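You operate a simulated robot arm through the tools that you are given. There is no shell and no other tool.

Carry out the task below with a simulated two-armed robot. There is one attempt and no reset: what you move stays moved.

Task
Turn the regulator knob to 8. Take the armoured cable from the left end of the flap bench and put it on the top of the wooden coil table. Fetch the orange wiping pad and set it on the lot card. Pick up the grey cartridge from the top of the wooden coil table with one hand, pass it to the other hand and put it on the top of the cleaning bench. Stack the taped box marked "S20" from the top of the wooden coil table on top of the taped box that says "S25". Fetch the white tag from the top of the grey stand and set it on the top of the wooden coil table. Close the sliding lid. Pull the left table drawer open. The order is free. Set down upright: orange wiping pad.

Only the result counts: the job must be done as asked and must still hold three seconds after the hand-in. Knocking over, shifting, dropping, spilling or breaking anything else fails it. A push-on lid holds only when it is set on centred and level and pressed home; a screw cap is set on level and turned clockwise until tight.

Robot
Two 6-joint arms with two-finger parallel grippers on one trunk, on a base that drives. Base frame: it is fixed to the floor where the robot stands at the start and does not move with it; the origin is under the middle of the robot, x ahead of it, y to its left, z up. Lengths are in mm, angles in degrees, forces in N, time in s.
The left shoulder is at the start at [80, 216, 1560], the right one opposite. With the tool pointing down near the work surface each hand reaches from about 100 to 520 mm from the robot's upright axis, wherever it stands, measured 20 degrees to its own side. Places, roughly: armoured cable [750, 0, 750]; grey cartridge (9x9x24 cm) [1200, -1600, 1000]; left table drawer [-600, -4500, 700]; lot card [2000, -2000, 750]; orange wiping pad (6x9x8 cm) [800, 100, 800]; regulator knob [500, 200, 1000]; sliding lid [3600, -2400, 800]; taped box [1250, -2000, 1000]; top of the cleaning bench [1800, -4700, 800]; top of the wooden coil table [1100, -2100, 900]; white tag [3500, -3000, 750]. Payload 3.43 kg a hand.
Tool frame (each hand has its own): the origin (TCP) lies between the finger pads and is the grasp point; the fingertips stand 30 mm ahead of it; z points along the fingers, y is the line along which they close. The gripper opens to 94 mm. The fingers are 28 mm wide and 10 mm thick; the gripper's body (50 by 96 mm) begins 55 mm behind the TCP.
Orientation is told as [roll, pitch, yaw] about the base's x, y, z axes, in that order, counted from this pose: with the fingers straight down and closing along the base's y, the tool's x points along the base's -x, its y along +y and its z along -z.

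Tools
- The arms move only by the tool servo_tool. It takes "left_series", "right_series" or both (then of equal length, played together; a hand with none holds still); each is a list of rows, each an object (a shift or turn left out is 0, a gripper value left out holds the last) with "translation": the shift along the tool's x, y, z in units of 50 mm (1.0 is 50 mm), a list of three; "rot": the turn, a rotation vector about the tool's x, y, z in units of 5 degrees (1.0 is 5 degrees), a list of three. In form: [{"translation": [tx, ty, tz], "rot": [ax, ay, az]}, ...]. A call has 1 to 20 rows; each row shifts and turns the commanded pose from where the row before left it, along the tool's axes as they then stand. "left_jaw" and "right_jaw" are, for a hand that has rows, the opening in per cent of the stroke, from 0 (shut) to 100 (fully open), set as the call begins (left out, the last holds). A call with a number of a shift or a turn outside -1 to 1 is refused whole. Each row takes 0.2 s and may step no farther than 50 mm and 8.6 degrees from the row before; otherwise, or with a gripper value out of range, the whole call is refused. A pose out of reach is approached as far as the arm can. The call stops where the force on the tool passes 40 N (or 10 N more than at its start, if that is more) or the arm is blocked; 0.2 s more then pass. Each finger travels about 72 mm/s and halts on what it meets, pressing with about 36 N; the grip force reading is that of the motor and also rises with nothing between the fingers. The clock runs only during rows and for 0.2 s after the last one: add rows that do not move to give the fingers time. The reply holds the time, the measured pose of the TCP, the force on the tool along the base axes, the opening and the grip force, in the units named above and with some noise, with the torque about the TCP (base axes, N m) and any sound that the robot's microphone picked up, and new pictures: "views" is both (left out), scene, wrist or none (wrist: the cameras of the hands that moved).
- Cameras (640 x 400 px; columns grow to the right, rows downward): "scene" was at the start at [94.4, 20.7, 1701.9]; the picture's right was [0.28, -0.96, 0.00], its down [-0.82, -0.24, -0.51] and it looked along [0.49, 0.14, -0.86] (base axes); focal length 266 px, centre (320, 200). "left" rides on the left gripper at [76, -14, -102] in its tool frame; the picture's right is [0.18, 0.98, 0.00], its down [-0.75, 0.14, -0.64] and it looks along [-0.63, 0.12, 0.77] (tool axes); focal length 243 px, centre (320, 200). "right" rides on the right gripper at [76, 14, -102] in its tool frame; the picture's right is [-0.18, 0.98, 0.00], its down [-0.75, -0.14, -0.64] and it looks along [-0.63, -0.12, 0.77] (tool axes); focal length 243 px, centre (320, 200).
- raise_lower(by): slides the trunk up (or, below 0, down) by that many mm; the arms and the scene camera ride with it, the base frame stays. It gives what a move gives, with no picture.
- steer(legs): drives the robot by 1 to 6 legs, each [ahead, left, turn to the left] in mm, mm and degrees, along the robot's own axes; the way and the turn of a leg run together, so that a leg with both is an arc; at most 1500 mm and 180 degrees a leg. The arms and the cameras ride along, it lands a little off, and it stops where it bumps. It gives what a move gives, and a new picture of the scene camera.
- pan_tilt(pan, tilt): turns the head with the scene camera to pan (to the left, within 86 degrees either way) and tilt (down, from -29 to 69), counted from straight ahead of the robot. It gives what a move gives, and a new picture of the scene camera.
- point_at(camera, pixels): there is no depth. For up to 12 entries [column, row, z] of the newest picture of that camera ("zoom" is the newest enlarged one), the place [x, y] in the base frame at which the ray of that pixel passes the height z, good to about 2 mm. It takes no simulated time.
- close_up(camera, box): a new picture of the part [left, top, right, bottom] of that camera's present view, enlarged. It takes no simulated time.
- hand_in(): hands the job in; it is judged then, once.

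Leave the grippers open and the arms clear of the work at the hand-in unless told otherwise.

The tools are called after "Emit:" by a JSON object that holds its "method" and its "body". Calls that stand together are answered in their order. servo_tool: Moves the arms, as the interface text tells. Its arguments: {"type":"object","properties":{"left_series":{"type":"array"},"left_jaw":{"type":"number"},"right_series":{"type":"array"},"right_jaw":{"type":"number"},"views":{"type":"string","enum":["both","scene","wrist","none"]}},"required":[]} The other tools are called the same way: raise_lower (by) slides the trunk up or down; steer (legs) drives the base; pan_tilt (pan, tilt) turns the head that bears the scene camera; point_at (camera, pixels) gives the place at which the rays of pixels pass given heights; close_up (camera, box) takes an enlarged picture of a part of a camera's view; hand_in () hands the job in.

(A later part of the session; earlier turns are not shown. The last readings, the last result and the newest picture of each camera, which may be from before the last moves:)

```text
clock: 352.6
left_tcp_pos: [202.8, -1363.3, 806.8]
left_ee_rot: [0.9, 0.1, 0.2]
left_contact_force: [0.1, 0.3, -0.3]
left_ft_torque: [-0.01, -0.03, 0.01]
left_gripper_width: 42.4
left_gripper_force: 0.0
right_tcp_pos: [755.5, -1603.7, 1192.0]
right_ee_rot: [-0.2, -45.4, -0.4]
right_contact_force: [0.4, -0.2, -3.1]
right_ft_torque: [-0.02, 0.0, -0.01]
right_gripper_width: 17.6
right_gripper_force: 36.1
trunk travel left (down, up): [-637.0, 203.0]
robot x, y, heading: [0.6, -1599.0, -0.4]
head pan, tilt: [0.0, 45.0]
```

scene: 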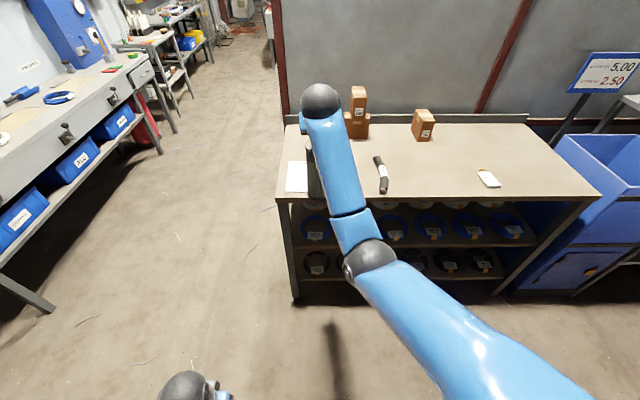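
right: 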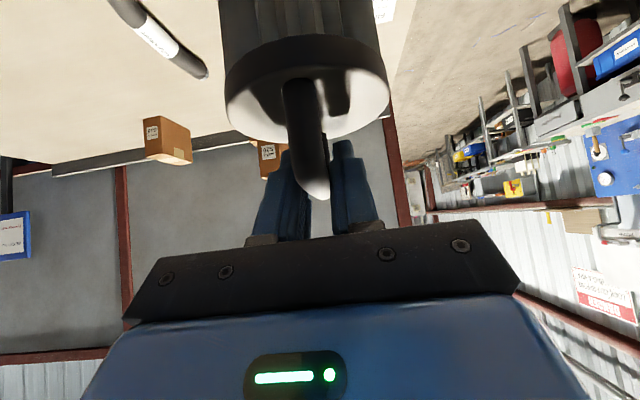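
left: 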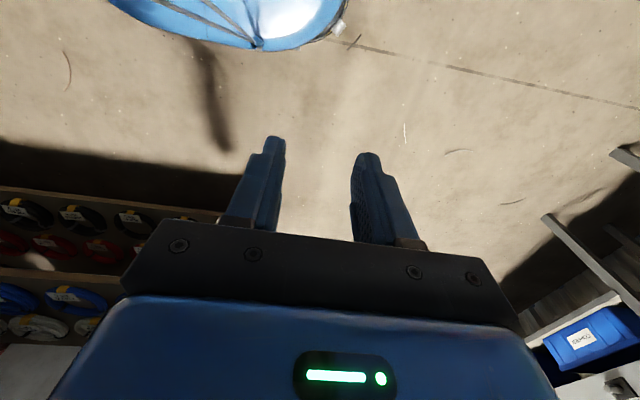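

Cartridge hangs upright. Prepare the handover: bring the right hand back ~95 mm, and yaw the left hand −45°.

Emit:
{"method": "servo_tool", "body": {"left_series": [{"rot": [0, 0, 1]}, {"rot": [0, 0, 1]}, {"rot": [0, 0, 1]}, {"rot": [0, 0, 1]}, {"rot": [0, 0, 1]}, {"rot": [0, 0, 1]}, {"rot": [0, 0, 1]}, {"rot": [0, 0, 1]}, {"rot": [0, 0, 1]}, {}], "right_series": [{"translation": [0.1, 0, -0.1]}, {"translation": [0.2, 0, -0.2]}, {"translation": [0.25, 0, -0.25]}, {"translation": [0.25, 0, -0.25]}, {"translation": [0.25, 0, -0.25]}, {"translation": [0.2, 0, -0.2]}, {"translation": [0.1, 0, -0.1]}, {}, {}, {}], "left_jaw": 100, "views": "none"}}

Emit:
{"method": "servo_tool", "body": {"left_series": [{"translation": [-0.414, 0.17, -0.298], "rot": [0, -1, 0]}, {"translation": [-0.438, 0.17, -0.261], "rot": [0, -1, 0]}, {"translation": [-0.459, 0.17, -0.222], "rot": [0, -1, 0]}, {"translation": [-0.477, 0.17, -0.181], "rot": [0, -1, 0]}, {"translation": [-0.491, 0.17, -0.138], "rot": [0, -1, 0]}, {"translation": [-0.501, 0.17, -0.095], "rot": [0, -1, 0]}, {"translation": [-0.508, 0.17, -0.051], "rot": [0, -1, 0]}, {"translation": [-0.51, 0.17, -0.007], "rot": [0, -1, 0]}, {"translation": [-0.509, 0.17, 0.038], "rot": [0, -1, 0]}, {"translation": [-0.503, 0.17, 0.082], "rot": [0, -1, 0]}, {"translation": [-0.494, 0.17, 0.126], "rot": [0, -1, 0]}, {}]}}

```text
clock: 354.9
left_tcp_pos: [202.8, -1364.4, 807.6]
left_ee_rot: [0.6, 0.8, -45.0]
left_contact_force: [1.2, 0.4, 0.0]
left_ft_torque: [0.02, 0.0, -0.01]
left_gripper_width: 93.9
left_gripper_force: 0.0
right_tcp_pos: [662.0, -1602.7, 1192.6]
right_ee_rot: [0.1, -45.3, -0.4]
right_contact_force: [0.1, 0.7, -2.6]
right_ft_torque: [0.0, 0.0, 0.0]
right_gripper_width: 17.4
right_gripper_force: 36.1
trunk travel left (down, up): [-637.0, 203.0]
robot x, y, heading: [5.9, -1596.4, -0.4]
head pan, tilt: [0.0, 45.0]
```

```text
clock: 357.4
left_tcp_pos: [428.5, -1458.7, 969.5]
left_ee_rot: [1.0, -54.2, -45.7]
left_contact_force: [-0.7, -0.6, -0.3]
left_ft_torque: [-0.03, -0.01, 0.04]
left_gripper_width: 94.0
left_gripper_force: 0.1
right_tcp_pos: [661.6, -1602.6, 1192.5]
right_ee_rot: [-0.1, -45.2, -0.4]
right_contact_force: [0.1, -0.2, -3.6]
right_ft_torque: [0.03, -0.02, 0.01]
right_gripper_width: 17.6
right_gripper_force: 35.9
trunk travel left (down, up): [-637.0, 203.0]
robot x, y, heading: [2.2, -1593.6, -0.5]
head pan, tilt: [0.0, 45.0]
```

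scene: 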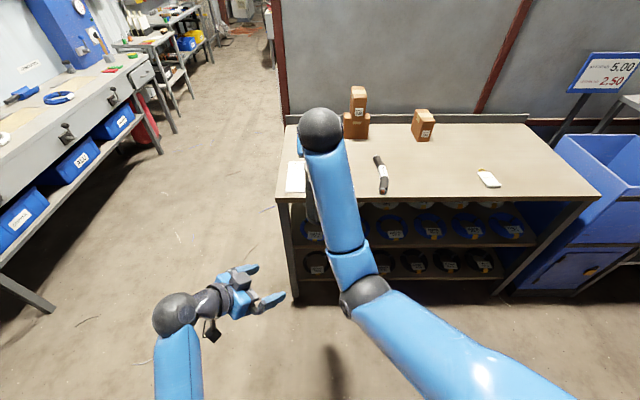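
left: 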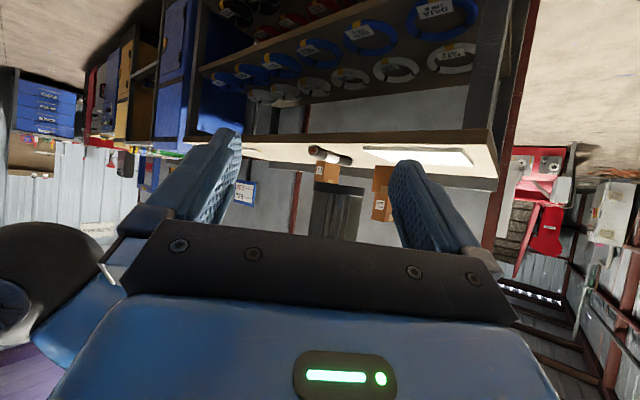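

Continue the tilt to horizontal.

Emit:
{"method": "servo_tool", "body": {"left_series": [{"translation": [-0.482, 0.17, 0.168], "rot": [0, -1, 0]}, {"translation": [-0.465, 0.17, 0.21], "rot": [0, -1, 0]}, {"translation": [-0.445, 0.17, 0.249], "rot": [0, -1, 0]}, {"translation": [-0.422, 0.17, 0.287], "rot": [0, -1, 0]}, {"translation": [-0.395, 0.17, 0.323], "rot": [0, -1, 0]}, {"translation": [-0.365, 0.17, 0.356], "rot": [0, -1, 0]}, {"translation": [-0.333, 0.17, 0.386], "rot": [0, -1, 0]}, {}]}}

```text
clock: 359.2
left_tcp_pos: [574.1, -1522.1, 1072.7]
left_ee_rot: [38.9, -89.2, -83.8]
left_contact_force: [-0.2, 0.2, 0.4]
left_ft_torque: [0.02, -0.01, -0.02]
left_gripper_width: 94.0
left_gripper_force: 0.1
right_tcp_pos: [661.0, -1601.9, 1192.2]
right_ee_rot: [-0.2, -45.2, -0.5]
right_contact_force: [0.0, -0.1, -2.9]
right_ft_torque: [0.03, 0.0, 0.01]
right_gripper_width: 17.4
right_gripper_force: 36.2
trunk travel left (down, up): [-637.0, 203.0]
robot x, y, heading: [6.0, -1598.7, -0.6]
head pan, tilt: [0.0, 45.0]
```

scene: 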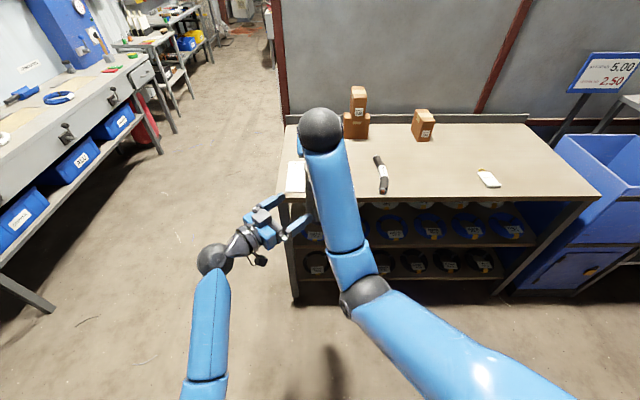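
left: 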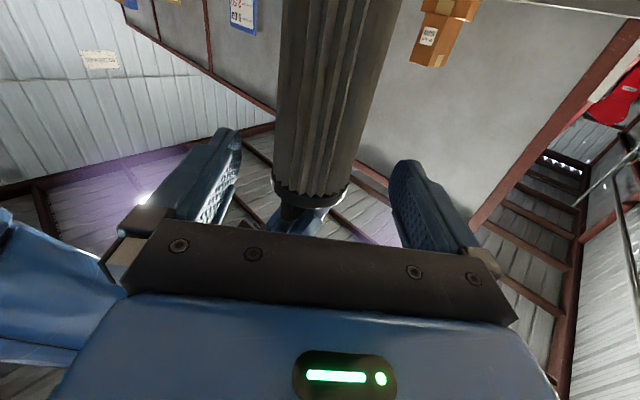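

The cartridge is between the fingers in the left view. Zoom to check centring.

Emit:
{"method": "close_up", "body": {"camera": "left", "box": [200, 0, 460, 240]}}

```text
1.67 times, centred on (330, 120) of left
```

zoom: 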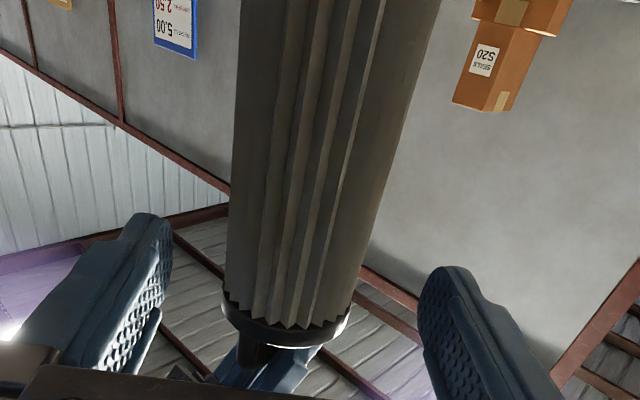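

Centre is ~4 mm to the hand's +y. Shift 4 mm and advance 60 mm, then check.

Emit:
{"method": "servo_tool", "body": {"left_series": [{"translation": [0, 0.08, 0]}, {"translation": [0, 0, 0.4]}, {"translation": [0, 0, 0.4]}, {"translation": [0, 0, 0.4]}, {}], "views": "wrist"}}

Emit:
{"method": "close_up", "body": {"camera": "left", "box": [180, 0, 460, 240]}}

```text
clock: 360.4
left_tcp_pos: [619.6, -1561.6, 1070.4]
left_ee_rot: [36.1, -89.0, -80.9]
left_contact_force: [-1.2, 0.0, -0.1]
left_ft_torque: [0.0, 0.02, 0.04]
left_gripper_width: 94.0
left_gripper_force: 0.0
right_tcp_pos: [661.7, -1602.4, 1192.5]
right_ee_rot: [-0.1, -45.3, -0.6]
right_contact_force: [0.0, -0.6, -2.7]
right_ft_torque: [-0.04, 0.03, -0.02]
right_gripper_width: 17.3
right_gripper_force: 36.0
trunk travel left (down, up): [-637.0, 203.0]
robot x, y, heading: [9.0, -1598.2, -0.7]
head pan, tilt: [0.0, 45.0]
```

left: 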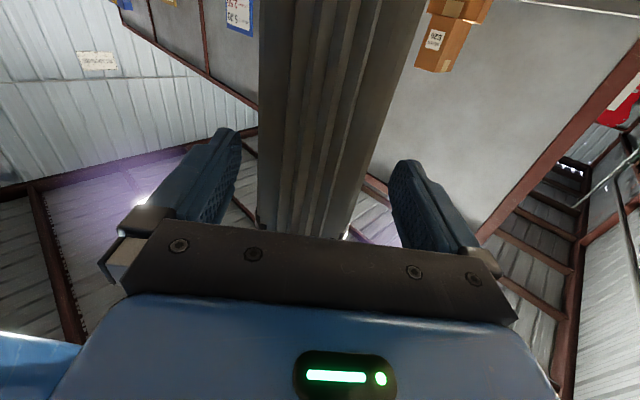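

```text
1.67 times, centred on (320, 120) of left
```

zoom: 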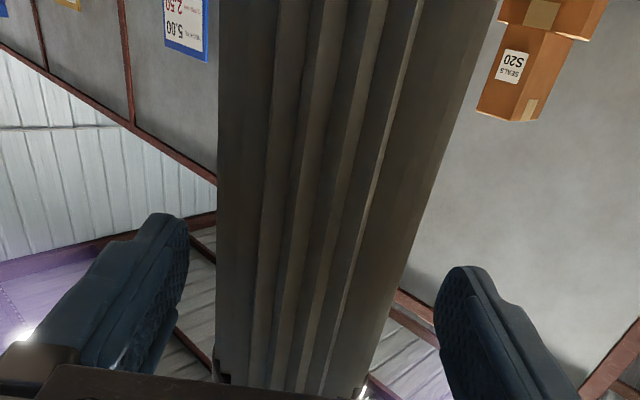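

Centred. Advance the remaining 57 mm.

Emit:
{"method": "servo_tool", "body": {"left_series": [{"translation": [0, 0, 0.35]}, {"translation": [0, 0, 0.35]}, {"translation": [0, 0, 0.3]}, {"translation": [0, 0, 0.12]}, {}], "views": "wrist"}}

```text
clock: 361.6
left_tcp_pos: [658.4, -1599.7, 1071.0]
left_ee_rot: [34.7, -88.9, -79.6]
left_contact_force: [0.1, -0.5, 0.6]
left_ft_torque: [-0.02, 0.02, -0.02]
left_gripper_width: 94.1
left_gripper_force: 0.1
right_tcp_pos: [660.8, -1602.0, 1192.5]
right_ee_rot: [-0.1, -45.2, -0.5]
right_contact_force: [0.6, -0.1, -3.2]
right_ft_torque: [-0.01, -0.04, -0.01]
right_gripper_width: 17.8
right_gripper_force: 36.4
trunk travel left (down, up): [-637.0, 203.0]
robot x, y, heading: [5.7, -1596.0, -0.4]
head pan, tilt: [0.0, 45.0]
```

left: 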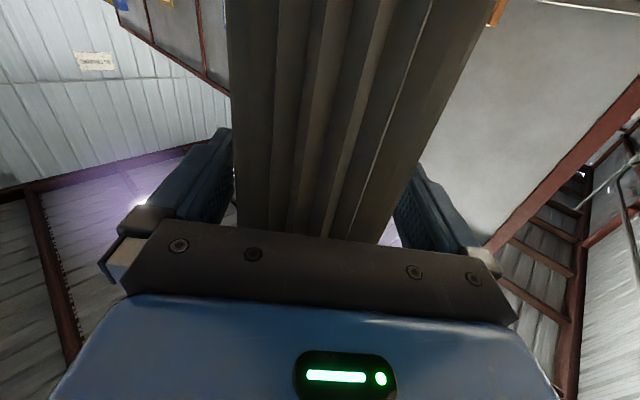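

No contact forces; the body is between the pads. Close the left hand.

Emit:
{"method": "servo_tool", "body": {"left_series": [{}, {}, {}, {}], "left_jaw": 0, "views": "wrist"}}

```text
clock: 362.6
left_tcp_pos: [660.3, -1600.6, 1070.1]
left_ee_rot: [35.6, -89.0, -80.6]
left_contact_force: [-7.3, -3.7, 0.4]
left_ft_torque: [0.41, -0.5, 0.03]
left_gripper_width: 85.3
left_gripper_force: 35.6
right_tcp_pos: [662.1, -1602.5, 1192.3]
right_ee_rot: [0.0, -45.4, -0.4]
right_contact_force: [8.2, 3.4, -2.5]
right_ft_torque: [0.01, -0.44, -0.07]
right_gripper_width: 17.4
right_gripper_force: 35.8
trunk travel left (down, up): [-637.0, 203.0]
robot x, y, heading: [5.4, -1594.3, -0.3]
head pan, tilt: [0.0, 45.0]
```

left: 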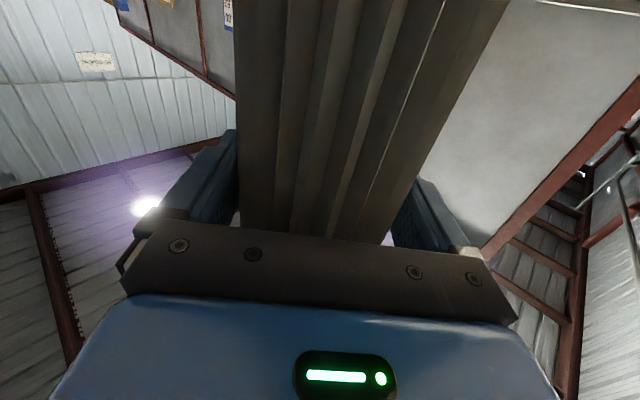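

Left holds at 85 mm. Release with the right and draw it back along its axis.

Emit:
{"method": "servo_tool", "body": {"right_series": [{}, {}, {}], "right_jaw": 70, "views": "none"}}

Emit:
{"method": "servo_tool", "body": {"right_series": [{"translation": [0, 0, -0.2]}, {"translation": [0, 0, -0.4]}, {"translation": [0, 0, -0.6]}, {"translation": [0, 0, -0.6]}, {}]}}

```text
clock: 363.4
left_tcp_pos: [659.4, -1601.0, 1070.2]
left_ee_rot: [34.3, -88.9, -79.1]
left_contact_force: [0.0, -0.5, 0.0]
left_ft_torque: [0.0, -0.01, 0.0]
left_gripper_width: 85.1
left_gripper_force: 36.5
right_tcp_pos: [660.9, -1604.1, 1192.7]
right_ee_rot: [-0.1, -45.3, -0.5]
right_contact_force: [0.6, -0.9, -0.3]
right_ft_torque: [-0.02, 0.02, 0.01]
right_gripper_width: 65.6
right_gripper_force: 0.1
trunk travel left (down, up): [-637.0, 203.0]
robot x, y, heading: [5.9, -1596.0, -0.4]
head pan, tilt: [0.0, 45.0]
```

```text
clock: 364.6
left_tcp_pos: [659.4, -1601.0, 1069.8]
left_ee_rot: [33.9, -89.0, -78.8]
left_contact_force: [-0.1, -0.3, 0.0]
left_ft_torque: [0.02, -0.03, 0.01]
left_gripper_width: 85.1
left_gripper_force: 36.6
right_tcp_pos: [621.0, -1591.8, 1236.9]
right_ee_rot: [-0.1, -45.5, -0.5]
right_contact_force: [-0.2, 0.4, -1.0]
right_ft_torque: [0.02, 0.01, -0.01]
right_gripper_width: 65.9
right_gripper_force: 0.0
right hand out of reach, approached as far as the arm can: row 3, 4
trunk travel left (down, up): [-637.0, 203.0]
robot x, y, heading: [5.1, -1594.9, -0.5]
head pan, tilt: [0.0, 45.0]
```

scene: 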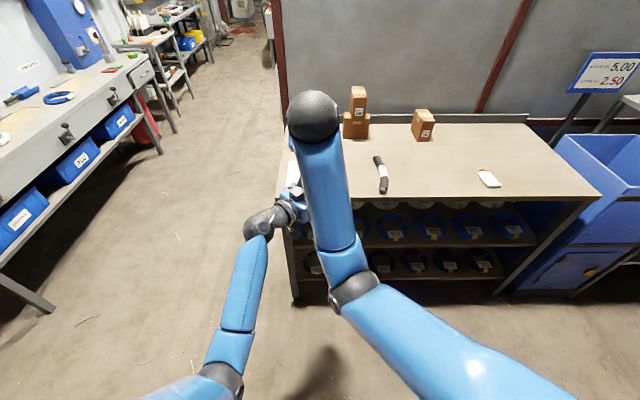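
right: 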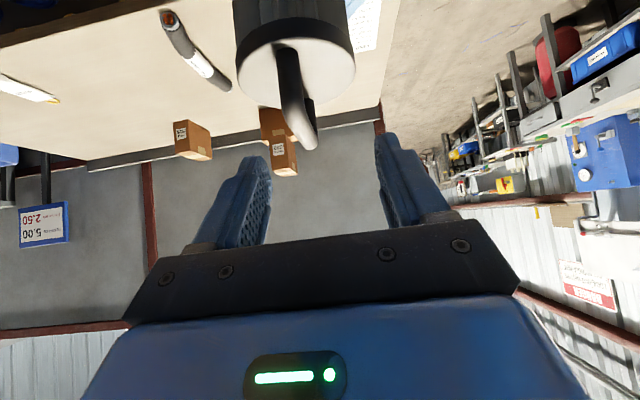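

The cartridge is held by the left hand. Lower the left hand 100 mm to clear, then swing the right hand away to the right.

Emit:
{"method": "servo_tool", "body": {"left_series": [{"translation": [0.2, 0, 0]}, {"translation": [0.3, 0, 0]}, {"translation": [0.4, 0, 0]}, {"translation": [0.4, 0, 0]}, {"translation": [0.4, 0, 0]}, {"translation": [0.3, 0, 0]}, {}], "views": "none"}}

Emit:
{"method": "servo_tool", "body": {"right_series": [{"translation": [0, -0.8, 0]}, {"translation": [0, -0.8, 0]}, {"translation": [0, -0.8, 0]}, {"translation": [0, -0.8, 0]}, {"translation": [0, -0.8, 0]}, {}]}}

```text
clock: 366.2
left_tcp_pos: [659.4, -1601.3, 970.9]
left_ee_rot: [34.2, -89.0, -79.0]
left_contact_force: [-0.2, -0.3, 0.3]
left_ft_torque: [-0.01, -0.01, -0.02]
left_gripper_width: 85.4
left_gripper_force: 36.2
right_tcp_pos: [621.7, -1591.8, 1236.3]
right_ee_rot: [0.0, -45.6, -0.5]
right_contact_force: [0.4, -0.3, 0.6]
right_ft_torque: [0.01, 0.0, 0.0]
right_gripper_width: 66.0
right_gripper_force: 0.1
trunk travel left (down, up): [-637.0, 203.0]
robot x, y, heading: [4.8, -1598.5, -0.4]
head pan, tilt: [0.0, 45.0]
```

```text
clock: 367.6
left_tcp_pos: [659.1, -1599.1, 970.9]
left_ee_rot: [34.6, -88.9, -79.4]
left_contact_force: [-0.2, 0.1, 0.2]
left_ft_torque: [0.0, 0.03, -0.01]
left_gripper_width: 85.5
left_gripper_force: 36.1
right_tcp_pos: [647.1, -1784.8, 1215.3]
right_ee_rot: [0.0, -45.4, -0.4]
right_contact_force: [0.2, -0.9, 0.2]
right_ft_torque: [-0.02, 0.01, -0.01]
right_gripper_width: 65.7
right_gripper_force: 0.0
right hand out of reach, approached as far as the arm can: row 1, 2, 3, 4, 5
trunk travel left (down, up): [-637.0, 203.0]
robot x, y, heading: [4.4, -1598.3, -0.2]
head pan, tilt: [0.0, 45.0]
```

scene: 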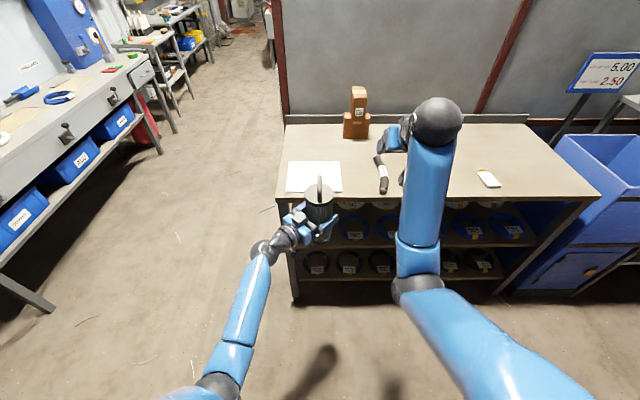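
right: 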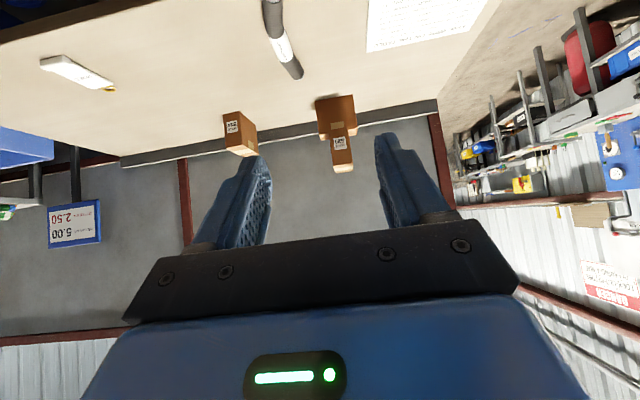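

Left holds the cartridge upright. Fold the right hand back to a compact tool-down pose and retract the left a bit.

Emit:
{"method": "servo_tool", "body": {"right_series": [{"translation": [0.933, 0, 0.141], "rot": [0, 1, 0]}, {"translation": [0.918, 0, 0.222], "rot": [0, 1, 0]}, {"translation": [0.895, 0, 0.302], "rot": [0, 1, 0]}, {"translation": [0.865, 0, 0.378], "rot": [0, 1, 0]}, {"translation": [0.829, 0, 0.452], "rot": [0, 1, 0]}, {"translation": [0.786, 0, 0.522], "rot": [0, 1, 0]}, {"translation": [0.738, 0, 0.589], "rot": [0, 1, 0]}, {"translation": [0.683, 0, 0.651], "rot": [0, 1, 0]}, {"translation": [0.624, 0, 0.708], "rot": [0, 1, 0]}, {"translation": [0, 0, 0.8]}, {}], "left_series": [{"translation": [0, -0.2, -0.2]}, {"translation": [0, -0.3, -0.3]}, {"translation": [0, -0.3, -0.3]}, {"translation": [0, -0.3, -0.3]}, {"translation": [0, -0.3, -0.3]}, {"translation": [0, -0.3, -0.3]}, {"translation": [0, -0.2, -0.2]}, {"translation": [0, -0.1, -0.1]}, {}, {}, {}]}}

```text
clock: 370.1
left_tcp_pos: [517.5, -1599.8, 972.5]
left_ee_rot: [35.1, -89.0, -79.9]
left_contact_force: [-0.3, -0.2, -0.7]
left_ft_torque: [0.03, -0.01, 0.02]
left_gripper_width: 85.4
left_gripper_force: 35.6
right_tcp_pos: [430.8, -1781.5, 787.3]
right_ee_rot: [0.1, -0.3, -0.5]
right_contact_force: [0.4, 0.0, 1.0]
right_ft_torque: [-0.01, 0.02, 0.0]
right_gripper_width: 65.8
right_gripper_force: 0.0
right hand out of reach, approached as far as the arm can: row 1, 2, 3, 4, 5
trunk travel left (down, up): [-637.0, 203.0]
robot x, y, heading: [3.0, -1596.2, -0.4]
head pan, tilt: [0.0, 45.0]
```

scene: 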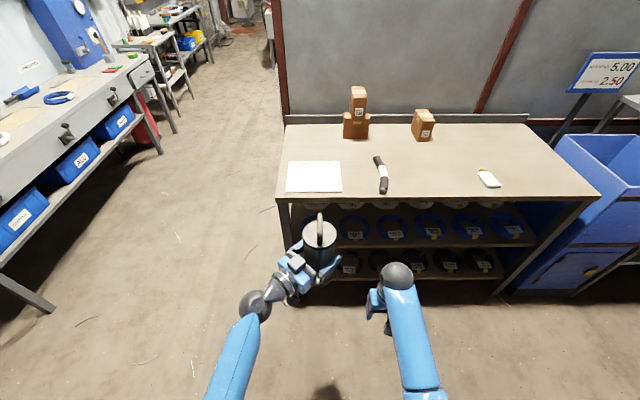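
right: 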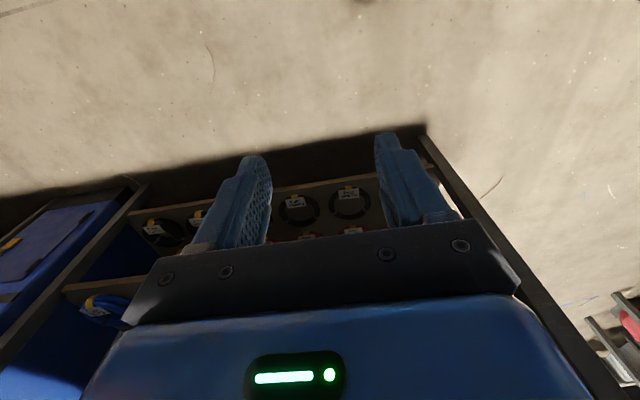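
left: 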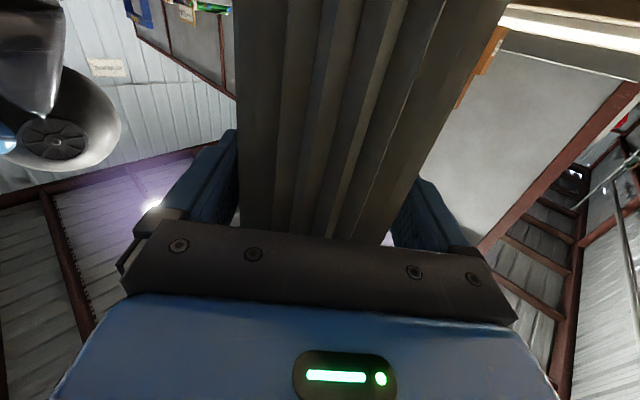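

Look down the aisle (toward −y) for a passage and the drawer table.

Emit:
{"method": "pan_tilt", "body": {"pan": -86, "tilt": 20}}

Emit:
{"method": "close_up", "body": {"camera": "scene", "box": [180, 60, 460, 240]}}

```text
clock: 371.6
left_tcp_pos: [517.1, -1598.7, 970.9]
left_ee_rot: [35.0, -89.0, -79.9]
left_contact_force: [-0.7, 0.1, 0.6]
left_ft_torque: [0.04, 0.0, -0.01]
left_gripper_width: 85.5
left_gripper_force: 36.0
right_tcp_pos: [432.1, -1782.8, 787.0]
right_ee_rot: [0.0, -0.3, -0.5]
right_contact_force: [0.2, 0.0, -0.5]
right_ft_torque: [0.01, 0.0, 0.0]
right_gripper_width: 65.7
right_gripper_force: 0.1
trunk travel left (down, up): [-637.0, 203.0]
robot x, y, heading: [6.1, -1598.1, -0.4]
head pan, tilt: [-85.9, 20.0]
```

scene: 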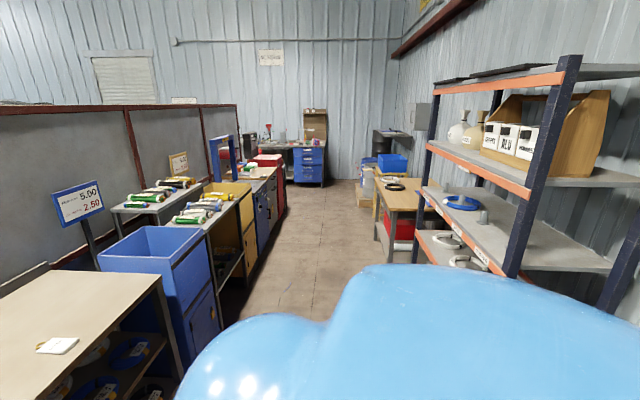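

```text
2.22 times, centred on (320, 150) of scene
```

zoom: 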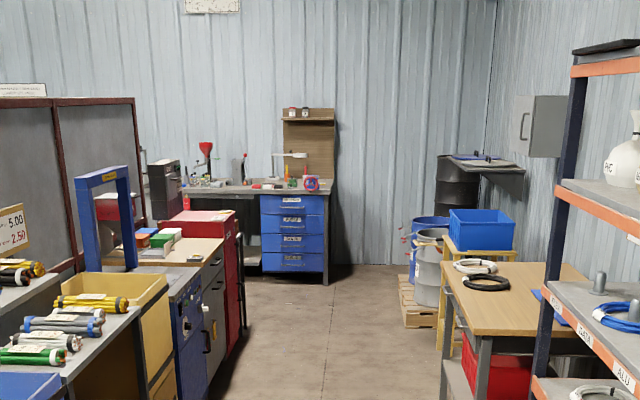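

Emit:
{"method": "point_at", "body": {"camera": "scene", "pixels": [[323, 186, 0], [286, 209, 0], [262, 238, 0], [246, 268, 0], [374, 240, 0], [360, 205, 0], [378, 210, 700], [420, 212, 700], [415, 180, 750], [238, 105, 1500], [265, 142, 800], [322, 145, 800]]}}

```text
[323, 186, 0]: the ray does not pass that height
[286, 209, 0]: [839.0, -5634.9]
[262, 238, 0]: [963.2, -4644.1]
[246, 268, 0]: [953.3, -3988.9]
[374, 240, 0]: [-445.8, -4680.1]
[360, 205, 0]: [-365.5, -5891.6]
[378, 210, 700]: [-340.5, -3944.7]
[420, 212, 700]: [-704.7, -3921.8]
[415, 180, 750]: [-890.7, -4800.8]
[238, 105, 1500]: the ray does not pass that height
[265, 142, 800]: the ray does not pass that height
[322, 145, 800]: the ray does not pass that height
```

I'll use the known northern route to the cleaning bench: forward 150, turn left 90°, drive 850, strafe right to x≈2450.

Emit:
{"method": "steer", "body": {"legs": [[150, 0, 0], [0, 0, 90], [850, 0, 0], [0, -1200, 0], [0, -1100, 0]]}}

Emit:
{"method": "servo_tool", "body": {"left_series": [{}], "views": "wrist"}}

```text
clock: 391.8
left_tcp_pos: [2441.3, -240.8, 972.0]
left_ee_rot: [34.7, -89.1, 10.5]
left_contact_force: [0.0, -0.3, 0.4]
left_ft_torque: [0.03, -0.02, -0.02]
left_gripper_width: 85.3
left_gripper_force: 36.0
right_tcp_pos: [2624.1, -325.1, 787.8]
right_ee_rot: [-0.1, -0.3, 89.6]
right_contact_force: [-0.1, 0.2, -0.7]
right_ft_torque: [-0.03, 0.02, 0.04]
right_gripper_width: 65.9
right_gripper_force: 0.0
trunk travel left (down, up): [-637.0, 203.0]
robot x, y, heading: [2439.7, -753.6, 89.7]
head pan, tilt: [-85.9, 20.0]
```

scene: 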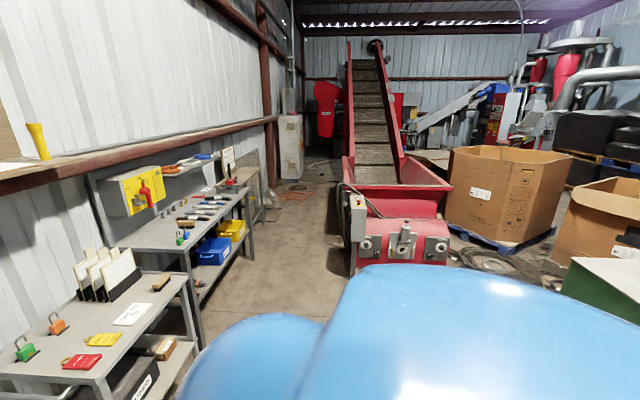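

```text
clock: 392.2
left_tcp_pos: [2440.7, -239.7, 970.4]
left_ee_rot: [31.9, -89.0, 13.5]
left_contact_force: [0.5, 0.3, 0.5]
left_ft_torque: [-0.02, 0.02, -0.03]
left_gripper_width: 85.3
left_gripper_force: 35.6
right_tcp_pos: [2623.3, -325.0, 788.6]
right_ee_rot: [0.0, -0.3, 89.6]
right_contact_force: [0.4, 0.4, 0.0]
right_ft_torque: [-0.03, 0.0, 0.01]
right_gripper_width: 66.0
right_gripper_force: 0.0
trunk travel left (down, up): [-637.0, 203.0]
robot x, y, heading: [2439.0, -754.5, 89.7]
head pan, tilt: [-85.9, 20.0]
```

left: 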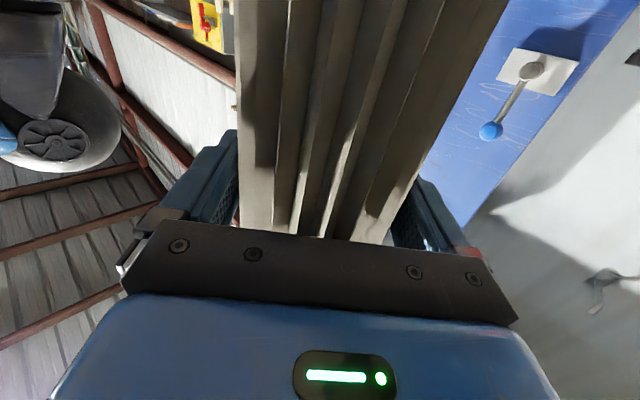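

Held well. Back up 250 from the bench, turn right 180° and look down the far side.

Emit:
{"method": "steer", "body": {"legs": [[-260, 0, 0], [0, 0, -90], [0, 0, -90]]}}

Emit:
{"method": "pan_tilt", "body": {"pan": -10, "tilt": 20}}

Emit:
{"method": "close_up", "body": {"camera": "scene", "box": [220, 60, 460, 240]}}

```text
clock: 401.8
left_tcp_pos: [2432.1, -1525.5, 971.1]
left_ee_rot: [34.5, -89.0, -169.8]
left_contact_force: [0.6, 0.5, 0.3]
left_ft_torque: [-0.02, -0.02, 0.03]
left_gripper_width: 85.5
left_gripper_force: 35.2
right_tcp_pos: [2250.2, -1438.0, 787.8]
right_ee_rot: [0.1, -0.3, -91.1]
right_contact_force: [0.4, 0.0, 0.0]
right_ft_torque: [0.0, -0.01, 0.03]
right_gripper_width: 66.1
right_gripper_force: 0.1
trunk travel left (down, up): [-637.0, 203.0]
robot x, y, heading: [2440.4, -1011.1, -90.9]
head pan, tilt: [-85.9, 20.0]
```

scene: 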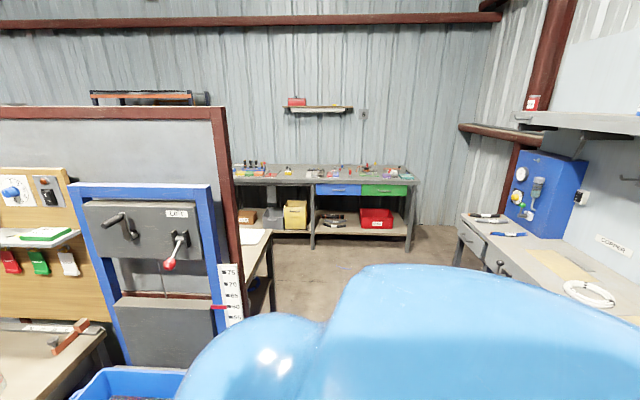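

```text
clock: 403.2
left_tcp_pos: [2432.3, -1523.4, 971.4]
left_ee_rot: [34.3, -89.0, -169.8]
left_contact_force: [-0.6, 0.4, -0.7]
left_ft_torque: [-0.01, 0.0, -0.01]
left_gripper_width: 85.3
left_gripper_force: 36.2
right_tcp_pos: [2250.4, -1438.5, 788.5]
right_ee_rot: [0.0, -0.3, -91.0]
right_contact_force: [0.5, -0.4, 0.7]
right_ft_torque: [0.01, 0.01, 0.01]
right_gripper_width: 65.7
right_gripper_force: 0.2
trunk travel left (down, up): [-637.0, 203.0]
robot x, y, heading: [2438.7, -1009.6, -91.1]
head pan, tilt: [-10.0, 20.0]
```

scene: 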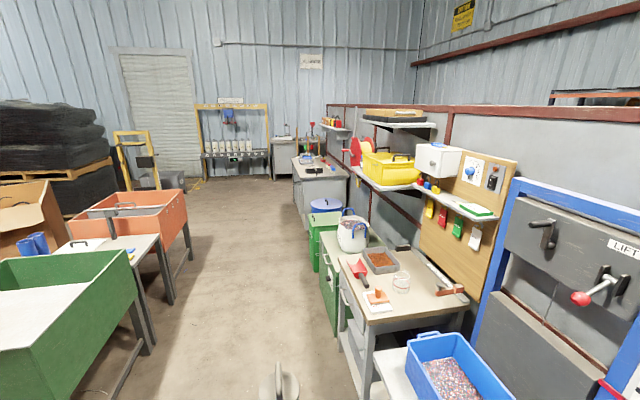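

```text
2.22 times, centred on (340, 150) of scene
```

zoom: 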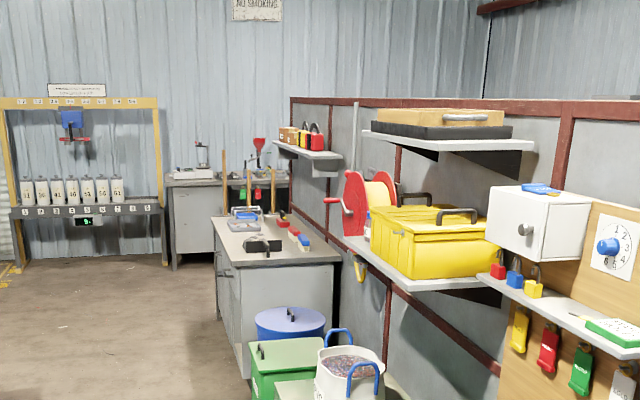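

Emit:
{"method": "point_at", "body": {"camera": "scene", "pixels": [[301, 179, 800], [348, 175, 800], [293, 157, 800], [330, 157, 800], [313, 200, 600], [190, 255, 0], [345, 330, 750]]}}

Emit:
{"method": "steer", "body": {"legs": [[0, 0, 1], [1450, 0, 0]]}}

Emit:
{"method": "pan_tilt", "body": {"pan": -30, "tilt": 30}}

```text
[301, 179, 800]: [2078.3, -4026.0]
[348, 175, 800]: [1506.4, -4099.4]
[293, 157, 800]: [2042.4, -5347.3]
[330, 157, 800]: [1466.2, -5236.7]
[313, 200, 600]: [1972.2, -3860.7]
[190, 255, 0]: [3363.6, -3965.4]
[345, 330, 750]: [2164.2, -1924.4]
```

```text
clock: 410.8
left_tcp_pos: [2448.3, -2978.6, 972.0]
left_ee_rot: [35.1, -89.1, -169.2]
left_contact_force: [0.6, 0.3, 0.1]
left_ft_torque: [0.03, 0.02, -0.03]
left_gripper_width: 85.3
left_gripper_force: 35.9
right_tcp_pos: [2264.6, -2896.1, 787.1]
right_ee_rot: [-0.1, -0.5, -89.9]
right_contact_force: [-0.7, -0.2, 0.1]
right_ft_torque: [-0.01, 0.0, -0.01]
right_gripper_width: 65.6
right_gripper_force: 0.0
trunk travel left (down, up): [-637.0, 203.0]
robot x, y, heading: [2442.4, -2465.4, -89.6]
head pan, tilt: [-10.0, 20.0]
```

scene: 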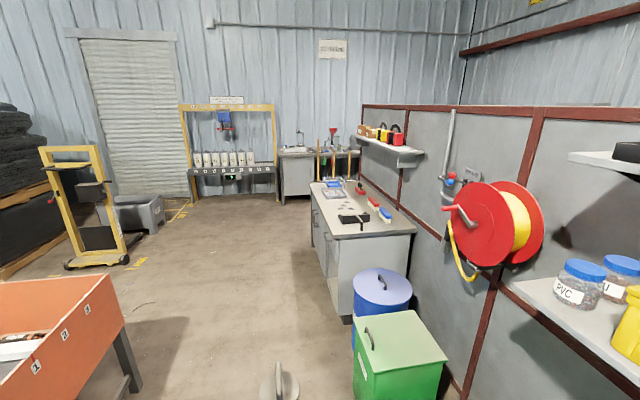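

```text
clock: 411.6
left_tcp_pos: [2448.3, -2980.0, 970.2]
left_ee_rot: [33.3, -88.9, -167.4]
left_contact_force: [-0.4, 0.6, -0.1]
left_ft_torque: [-0.05, 0.01, 0.0]
left_gripper_width: 85.1
left_gripper_force: 36.0
right_tcp_pos: [2264.4, -2896.6, 788.0]
right_ee_rot: [0.0, -0.3, -89.8]
right_contact_force: [-0.7, -0.2, 0.3]
right_ft_torque: [-0.03, 0.02, 0.0]
right_gripper_width: 65.7
right_gripper_force: 0.2
trunk travel left (down, up): [-637.0, 203.0]
robot x, y, heading: [2443.4, -2467.0, -89.6]
head pan, tilt: [-30.0, 30.0]
```

scene: 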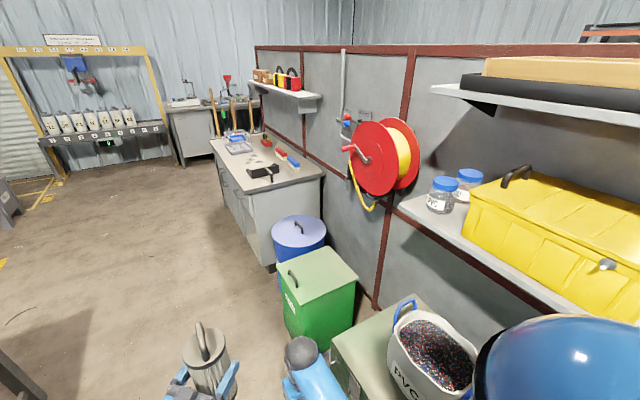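

The grey bench ahead with brushes is the cleaning bench. Drive on 1500 and look.

Emit:
{"method": "steer", "body": {"legs": [[1450, 0, 0]]}}

Emit:
{"method": "pan_tilt", "body": {"pan": -60, "tilt": 40}}

```text
clock: 418.9
left_tcp_pos: [2446.2, -4449.6, 971.6]
left_ee_rot: [34.6, -89.0, -169.1]
left_contact_force: [0.3, 0.8, -0.3]
left_ft_torque: [0.0, -0.01, 0.0]
left_gripper_width: 85.3
left_gripper_force: 36.3
right_tcp_pos: [2262.2, -4364.9, 787.7]
right_ee_rot: [0.1, -0.4, -90.2]
right_contact_force: [0.0, 0.1, 0.0]
right_ft_torque: [-0.01, 0.0, -0.03]
right_gripper_width: 65.5
right_gripper_force: 0.0
trunk travel left (down, up): [-637.0, 203.0]
robot x, y, heading: [2446.4, -3934.8, -90.3]
head pan, tilt: [-30.0, 30.0]
```

scene: 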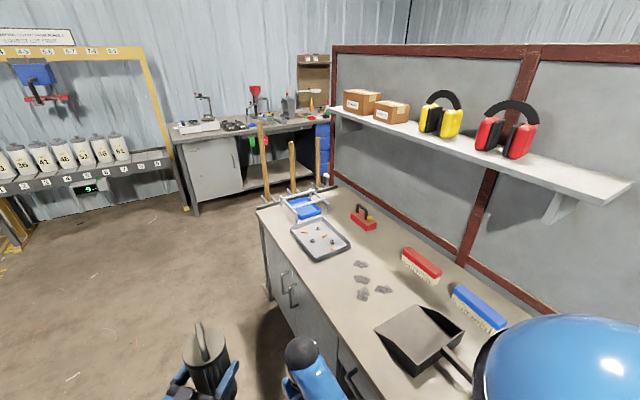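

```text
clock: 419.9
left_tcp_pos: [2446.2, -4448.8, 969.7]
left_ee_rot: [33.8, -89.1, -168.3]
left_contact_force: [0.4, 0.1, -0.7]
left_ft_torque: [-0.03, -0.01, -0.01]
left_gripper_width: 85.5
left_gripper_force: 36.3
right_tcp_pos: [2261.9, -4364.7, 788.4]
right_ee_rot: [0.0, -0.3, -90.1]
right_contact_force: [-0.3, -0.6, -1.1]
right_ft_torque: [-0.01, -0.02, 0.0]
right_gripper_width: 65.7
right_gripper_force: 0.0
trunk travel left (down, up): [-637.0, 203.0]
robot x, y, heading: [2446.2, -3935.4, -90.3]
head pan, tilt: [-60.0, 40.0]
```

scene: 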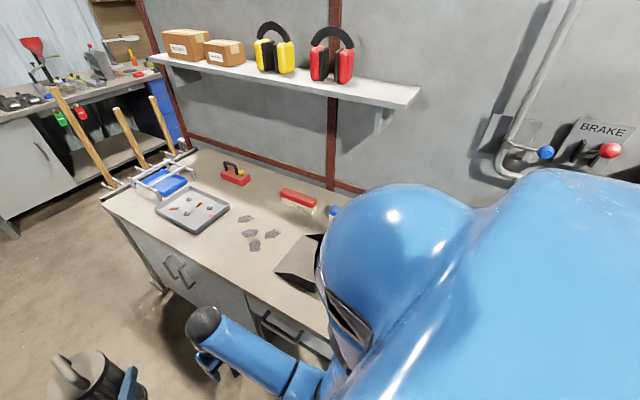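

Measure bench objects at z=800 to find a free spot.

Emit:
{"method": "point_at", "body": {"camera": "scene", "pixels": [[192, 235, 800], [229, 208, 800], [156, 213, 800], [244, 219, 800], [249, 234, 800], [254, 247, 800], [272, 234, 800], [276, 270, 800], [298, 290, 800], [260, 290, 800], [180, 262, 800], [285, 215, 800]]}}

Emit:
{"method": "close_up", "body": {"camera": "scene", "box": [90, 140, 350, 340]}}

```text
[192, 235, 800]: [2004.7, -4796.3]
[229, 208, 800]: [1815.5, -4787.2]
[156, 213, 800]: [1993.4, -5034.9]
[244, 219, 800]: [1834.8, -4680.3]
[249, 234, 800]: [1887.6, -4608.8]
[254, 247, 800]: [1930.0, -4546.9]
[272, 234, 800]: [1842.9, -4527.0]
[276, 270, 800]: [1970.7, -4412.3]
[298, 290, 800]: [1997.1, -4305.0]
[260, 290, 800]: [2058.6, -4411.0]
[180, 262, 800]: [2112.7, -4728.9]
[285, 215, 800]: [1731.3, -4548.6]
```

```text
2.00 times, centred on (220, 240) of scene
```

zoom: 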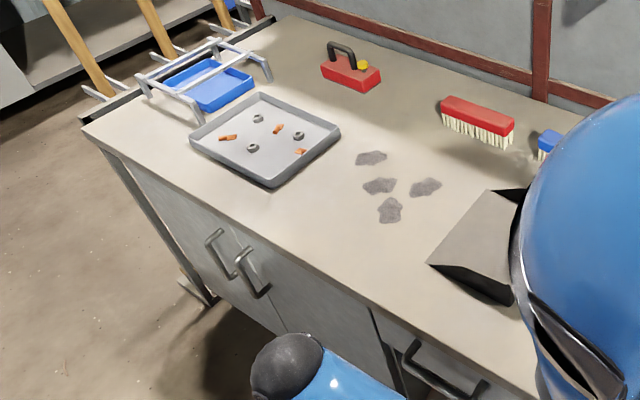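

Free spot at about (1985, −4650). Raise trunk 150 for clearance, drive ahead 715 and turn right 90° to face the bench.

Emit:
{"method": "raise_lower", "body": {"by": 150}}

Emit:
{"method": "steer", "body": {"legs": [[715, 0, 0], [0, 0, -90]]}}

Emit:
{"method": "pan_tilt", "body": {"pan": 0, "tilt": 50}}

```text
clock: 421.6
left_tcp_pos: [2445.6, -4448.6, 1120.7]
left_ee_rot: [32.9, -89.0, -167.4]
left_contact_force: [1.4, 0.8, -3.1]
left_ft_torque: [0.03, 0.02, 0.0]
left_gripper_width: 85.2
left_gripper_force: 36.6
right_tcp_pos: [2261.4, -4364.3, 937.0]
right_ee_rot: [0.0, -0.3, -90.2]
right_contact_force: [1.1, -0.2, -0.4]
right_ft_torque: [0.02, 0.04, -0.02]
right_gripper_width: 66.0
right_gripper_force: 0.1
trunk travel left (down, up): [-787.0, 53.0]
robot x, y, heading: [2447.1, -3935.6, -90.1]
head pan, tilt: [-60.0, 40.0]
```

```text
clock: 429.3
left_tcp_pos: [1931.5, -4649.1, 1120.5]
left_ee_rot: [33.1, -88.9, 102.5]
left_contact_force: [0.0, -0.2, -2.3]
left_ft_torque: [0.0, -0.02, -0.05]
left_gripper_width: 85.2
left_gripper_force: 36.3
right_tcp_pos: [2012.9, -4465.6, 938.2]
right_ee_rot: [0.0, -0.2, 179.8]
right_contact_force: [-0.6, 0.0, 0.0]
right_ft_torque: [0.01, -0.01, -0.02]
right_gripper_width: 65.9
right_gripper_force: 0.0
trunk travel left (down, up): [-787.0, 53.0]
robot x, y, heading: [2443.8, -4644.2, 180.0]
head pan, tilt: [-60.0, 40.0]
```

scene: 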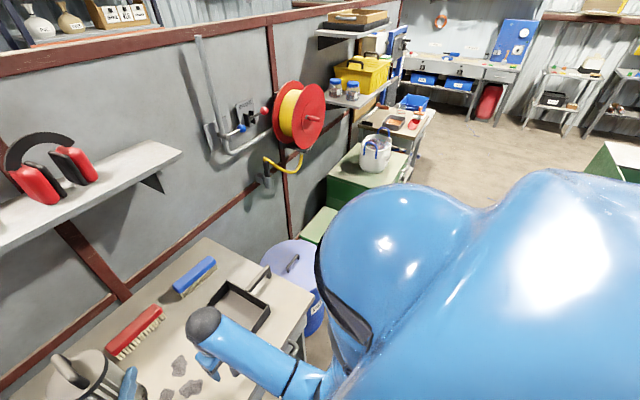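

```text
clock: 430.6
left_tcp_pos: [1929.6, -4648.2, 1121.7]
left_ee_rot: [33.2, -89.0, 102.5]
left_contact_force: [0.2, 0.2, -1.3]
left_ft_torque: [0.03, 0.0, 0.01]
left_gripper_width: 85.5
left_gripper_force: 35.6
right_tcp_pos: [2013.9, -4465.6, 938.1]
right_ee_rot: [0.0, -0.2, 179.9]
right_contact_force: [-0.4, -0.4, -0.5]
right_ft_torque: [0.02, -0.04, -0.01]
right_gripper_width: 65.6
right_gripper_force: 0.1
trunk travel left (down, up): [-787.0, 53.0]
robot x, y, heading: [2443.4, -4645.1, 179.9]
head pan, tilt: [0.0, 50.0]
```

scene: 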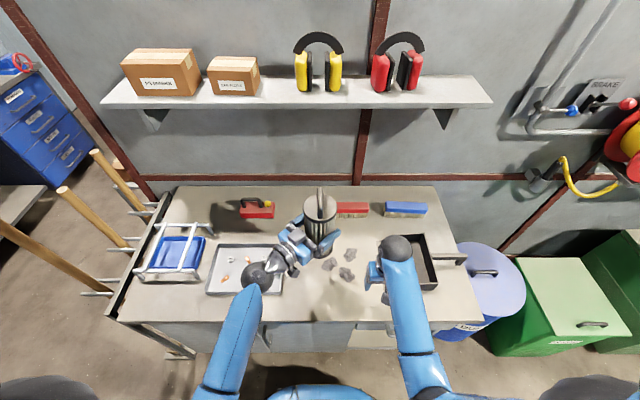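

Emit:
{"method": "close_up", "body": {"camera": "scene", "box": [110, 170, 490, 370]}}

Emit:
{"method": "point_at", "body": {"camera": "scene", "pixels": [[330, 264, 800], [346, 273, 800], [349, 254, 800], [330, 264, 850], [346, 273, 850], [349, 254, 850], [330, 264, 750], [346, 273, 750], [349, 254, 750], [206, 293, 800], [245, 291, 800], [117, 318, 800]]}}

```text
1.68 times, centred on (300, 270) of scene
```

zoom: 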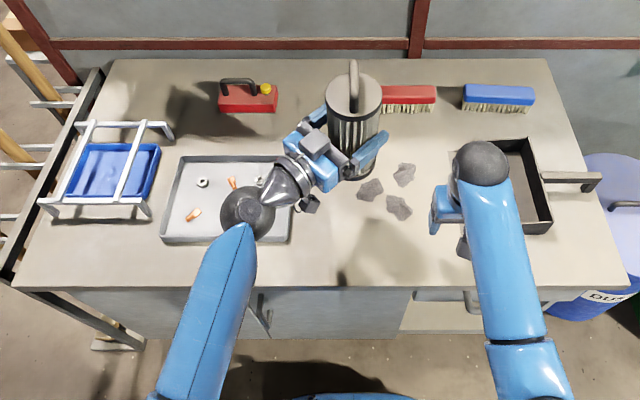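

```text
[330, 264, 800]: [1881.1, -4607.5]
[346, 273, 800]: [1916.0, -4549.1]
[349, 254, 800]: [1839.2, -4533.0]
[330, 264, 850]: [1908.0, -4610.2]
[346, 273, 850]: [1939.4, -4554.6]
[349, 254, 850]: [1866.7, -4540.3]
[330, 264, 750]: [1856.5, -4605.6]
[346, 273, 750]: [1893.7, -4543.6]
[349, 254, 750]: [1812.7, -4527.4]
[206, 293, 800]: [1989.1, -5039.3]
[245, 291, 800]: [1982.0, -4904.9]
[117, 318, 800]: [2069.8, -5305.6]
```

Bench z≈805. Retract the right hand off the bench, shift the cartridge 60 mm toward the front, then lower the trunk.

Emit:
{"method": "servo_tool", "body": {"right_series": [{"translation": [0.9, 0, 0]}, {"translation": [0.9, 0, 0]}, {"translation": [0.9, 0, 0]}, {"translation": [0.9, 0, 0]}, {}], "left_series": [{"translation": [0, -0.2, -0.2]}, {"translation": [0, -0.3, -0.3]}, {"translation": [0, -0.25, -0.25]}, {"translation": [0, -0.1, -0.1]}, {}], "views": "none"}}

Emit:
{"method": "raise_lower", "body": {"by": -170}}

Emit:
{"method": "servo_tool", "body": {"left_series": [{}]}}

```text
clock: 431.8
left_tcp_pos: [1990.7, -4647.3, 1121.4]
left_ee_rot: [33.2, -89.0, 102.3]
left_contact_force: [-0.5, 0.8, -3.8]
left_ft_torque: [-0.07, -0.03, 0.01]
left_gripper_width: 85.5
left_gripper_force: 35.7
right_tcp_pos: [2193.4, -4464.6, 936.8]
right_ee_rot: [0.0, -0.4, 180.0]
right_contact_force: [-0.6, -0.3, 0.1]
right_ft_torque: [0.02, -0.01, 0.0]
right_gripper_width: 66.0
right_gripper_force: 0.1
trunk travel left (down, up): [-787.0, 53.0]
robot x, y, heading: [2444.8, -4645.8, 180.1]
head pan, tilt: [0.0, 50.0]
```

```text
clock: 433.8
left_tcp_pos: [1991.5, -4648.5, 950.2]
left_ee_rot: [33.3, -89.1, 102.1]
left_contact_force: [0.4, -0.6, -2.9]
left_ft_torque: [-0.03, -0.02, -0.02]
left_gripper_width: 85.4
left_gripper_force: 35.8
right_tcp_pos: [2193.5, -4464.1, 766.0]
right_ee_rot: [0.0, -0.3, 179.9]
right_contact_force: [0.3, -0.1, 0.2]
right_ft_torque: [0.02, 0.04, -0.02]
right_gripper_width: 65.7
right_gripper_force: 0.0
trunk travel left (down, up): [-617.0, 223.0]
robot x, y, heading: [2442.9, -4648.4, 179.8]
head pan, tilt: [0.0, 50.0]
```

```text
clock: 434.1
left_tcp_pos: [1991.3, -4648.0, 951.0]
left_ee_rot: [33.1, -89.0, 102.4]
left_contact_force: [-0.6, -0.1, -2.7]
left_ft_torque: [0.01, 0.03, 0.0]
left_gripper_width: 85.3
left_gripper_force: 35.7
right_tcp_pos: [2193.0, -4464.0, 767.8]
right_ee_rot: [0.0, -0.3, 179.9]
right_contact_force: [0.5, 0.1, 0.6]
right_ft_torque: [0.0, -0.01, -0.02]
right_gripper_width: 65.6
right_gripper_force: 0.0
trunk travel left (down, up): [-617.0, 223.0]
robot x, y, heading: [2446.2, -4647.6, 180.0]
head pan, tilt: [0.0, 50.0]
```

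scene: 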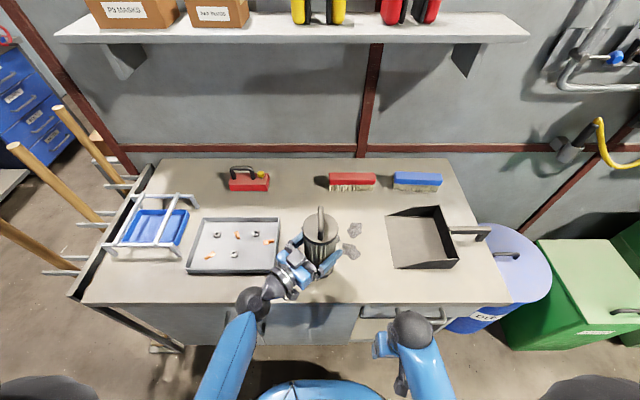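
left: 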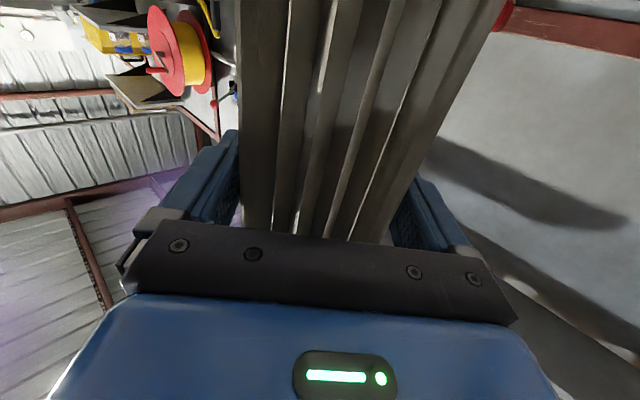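

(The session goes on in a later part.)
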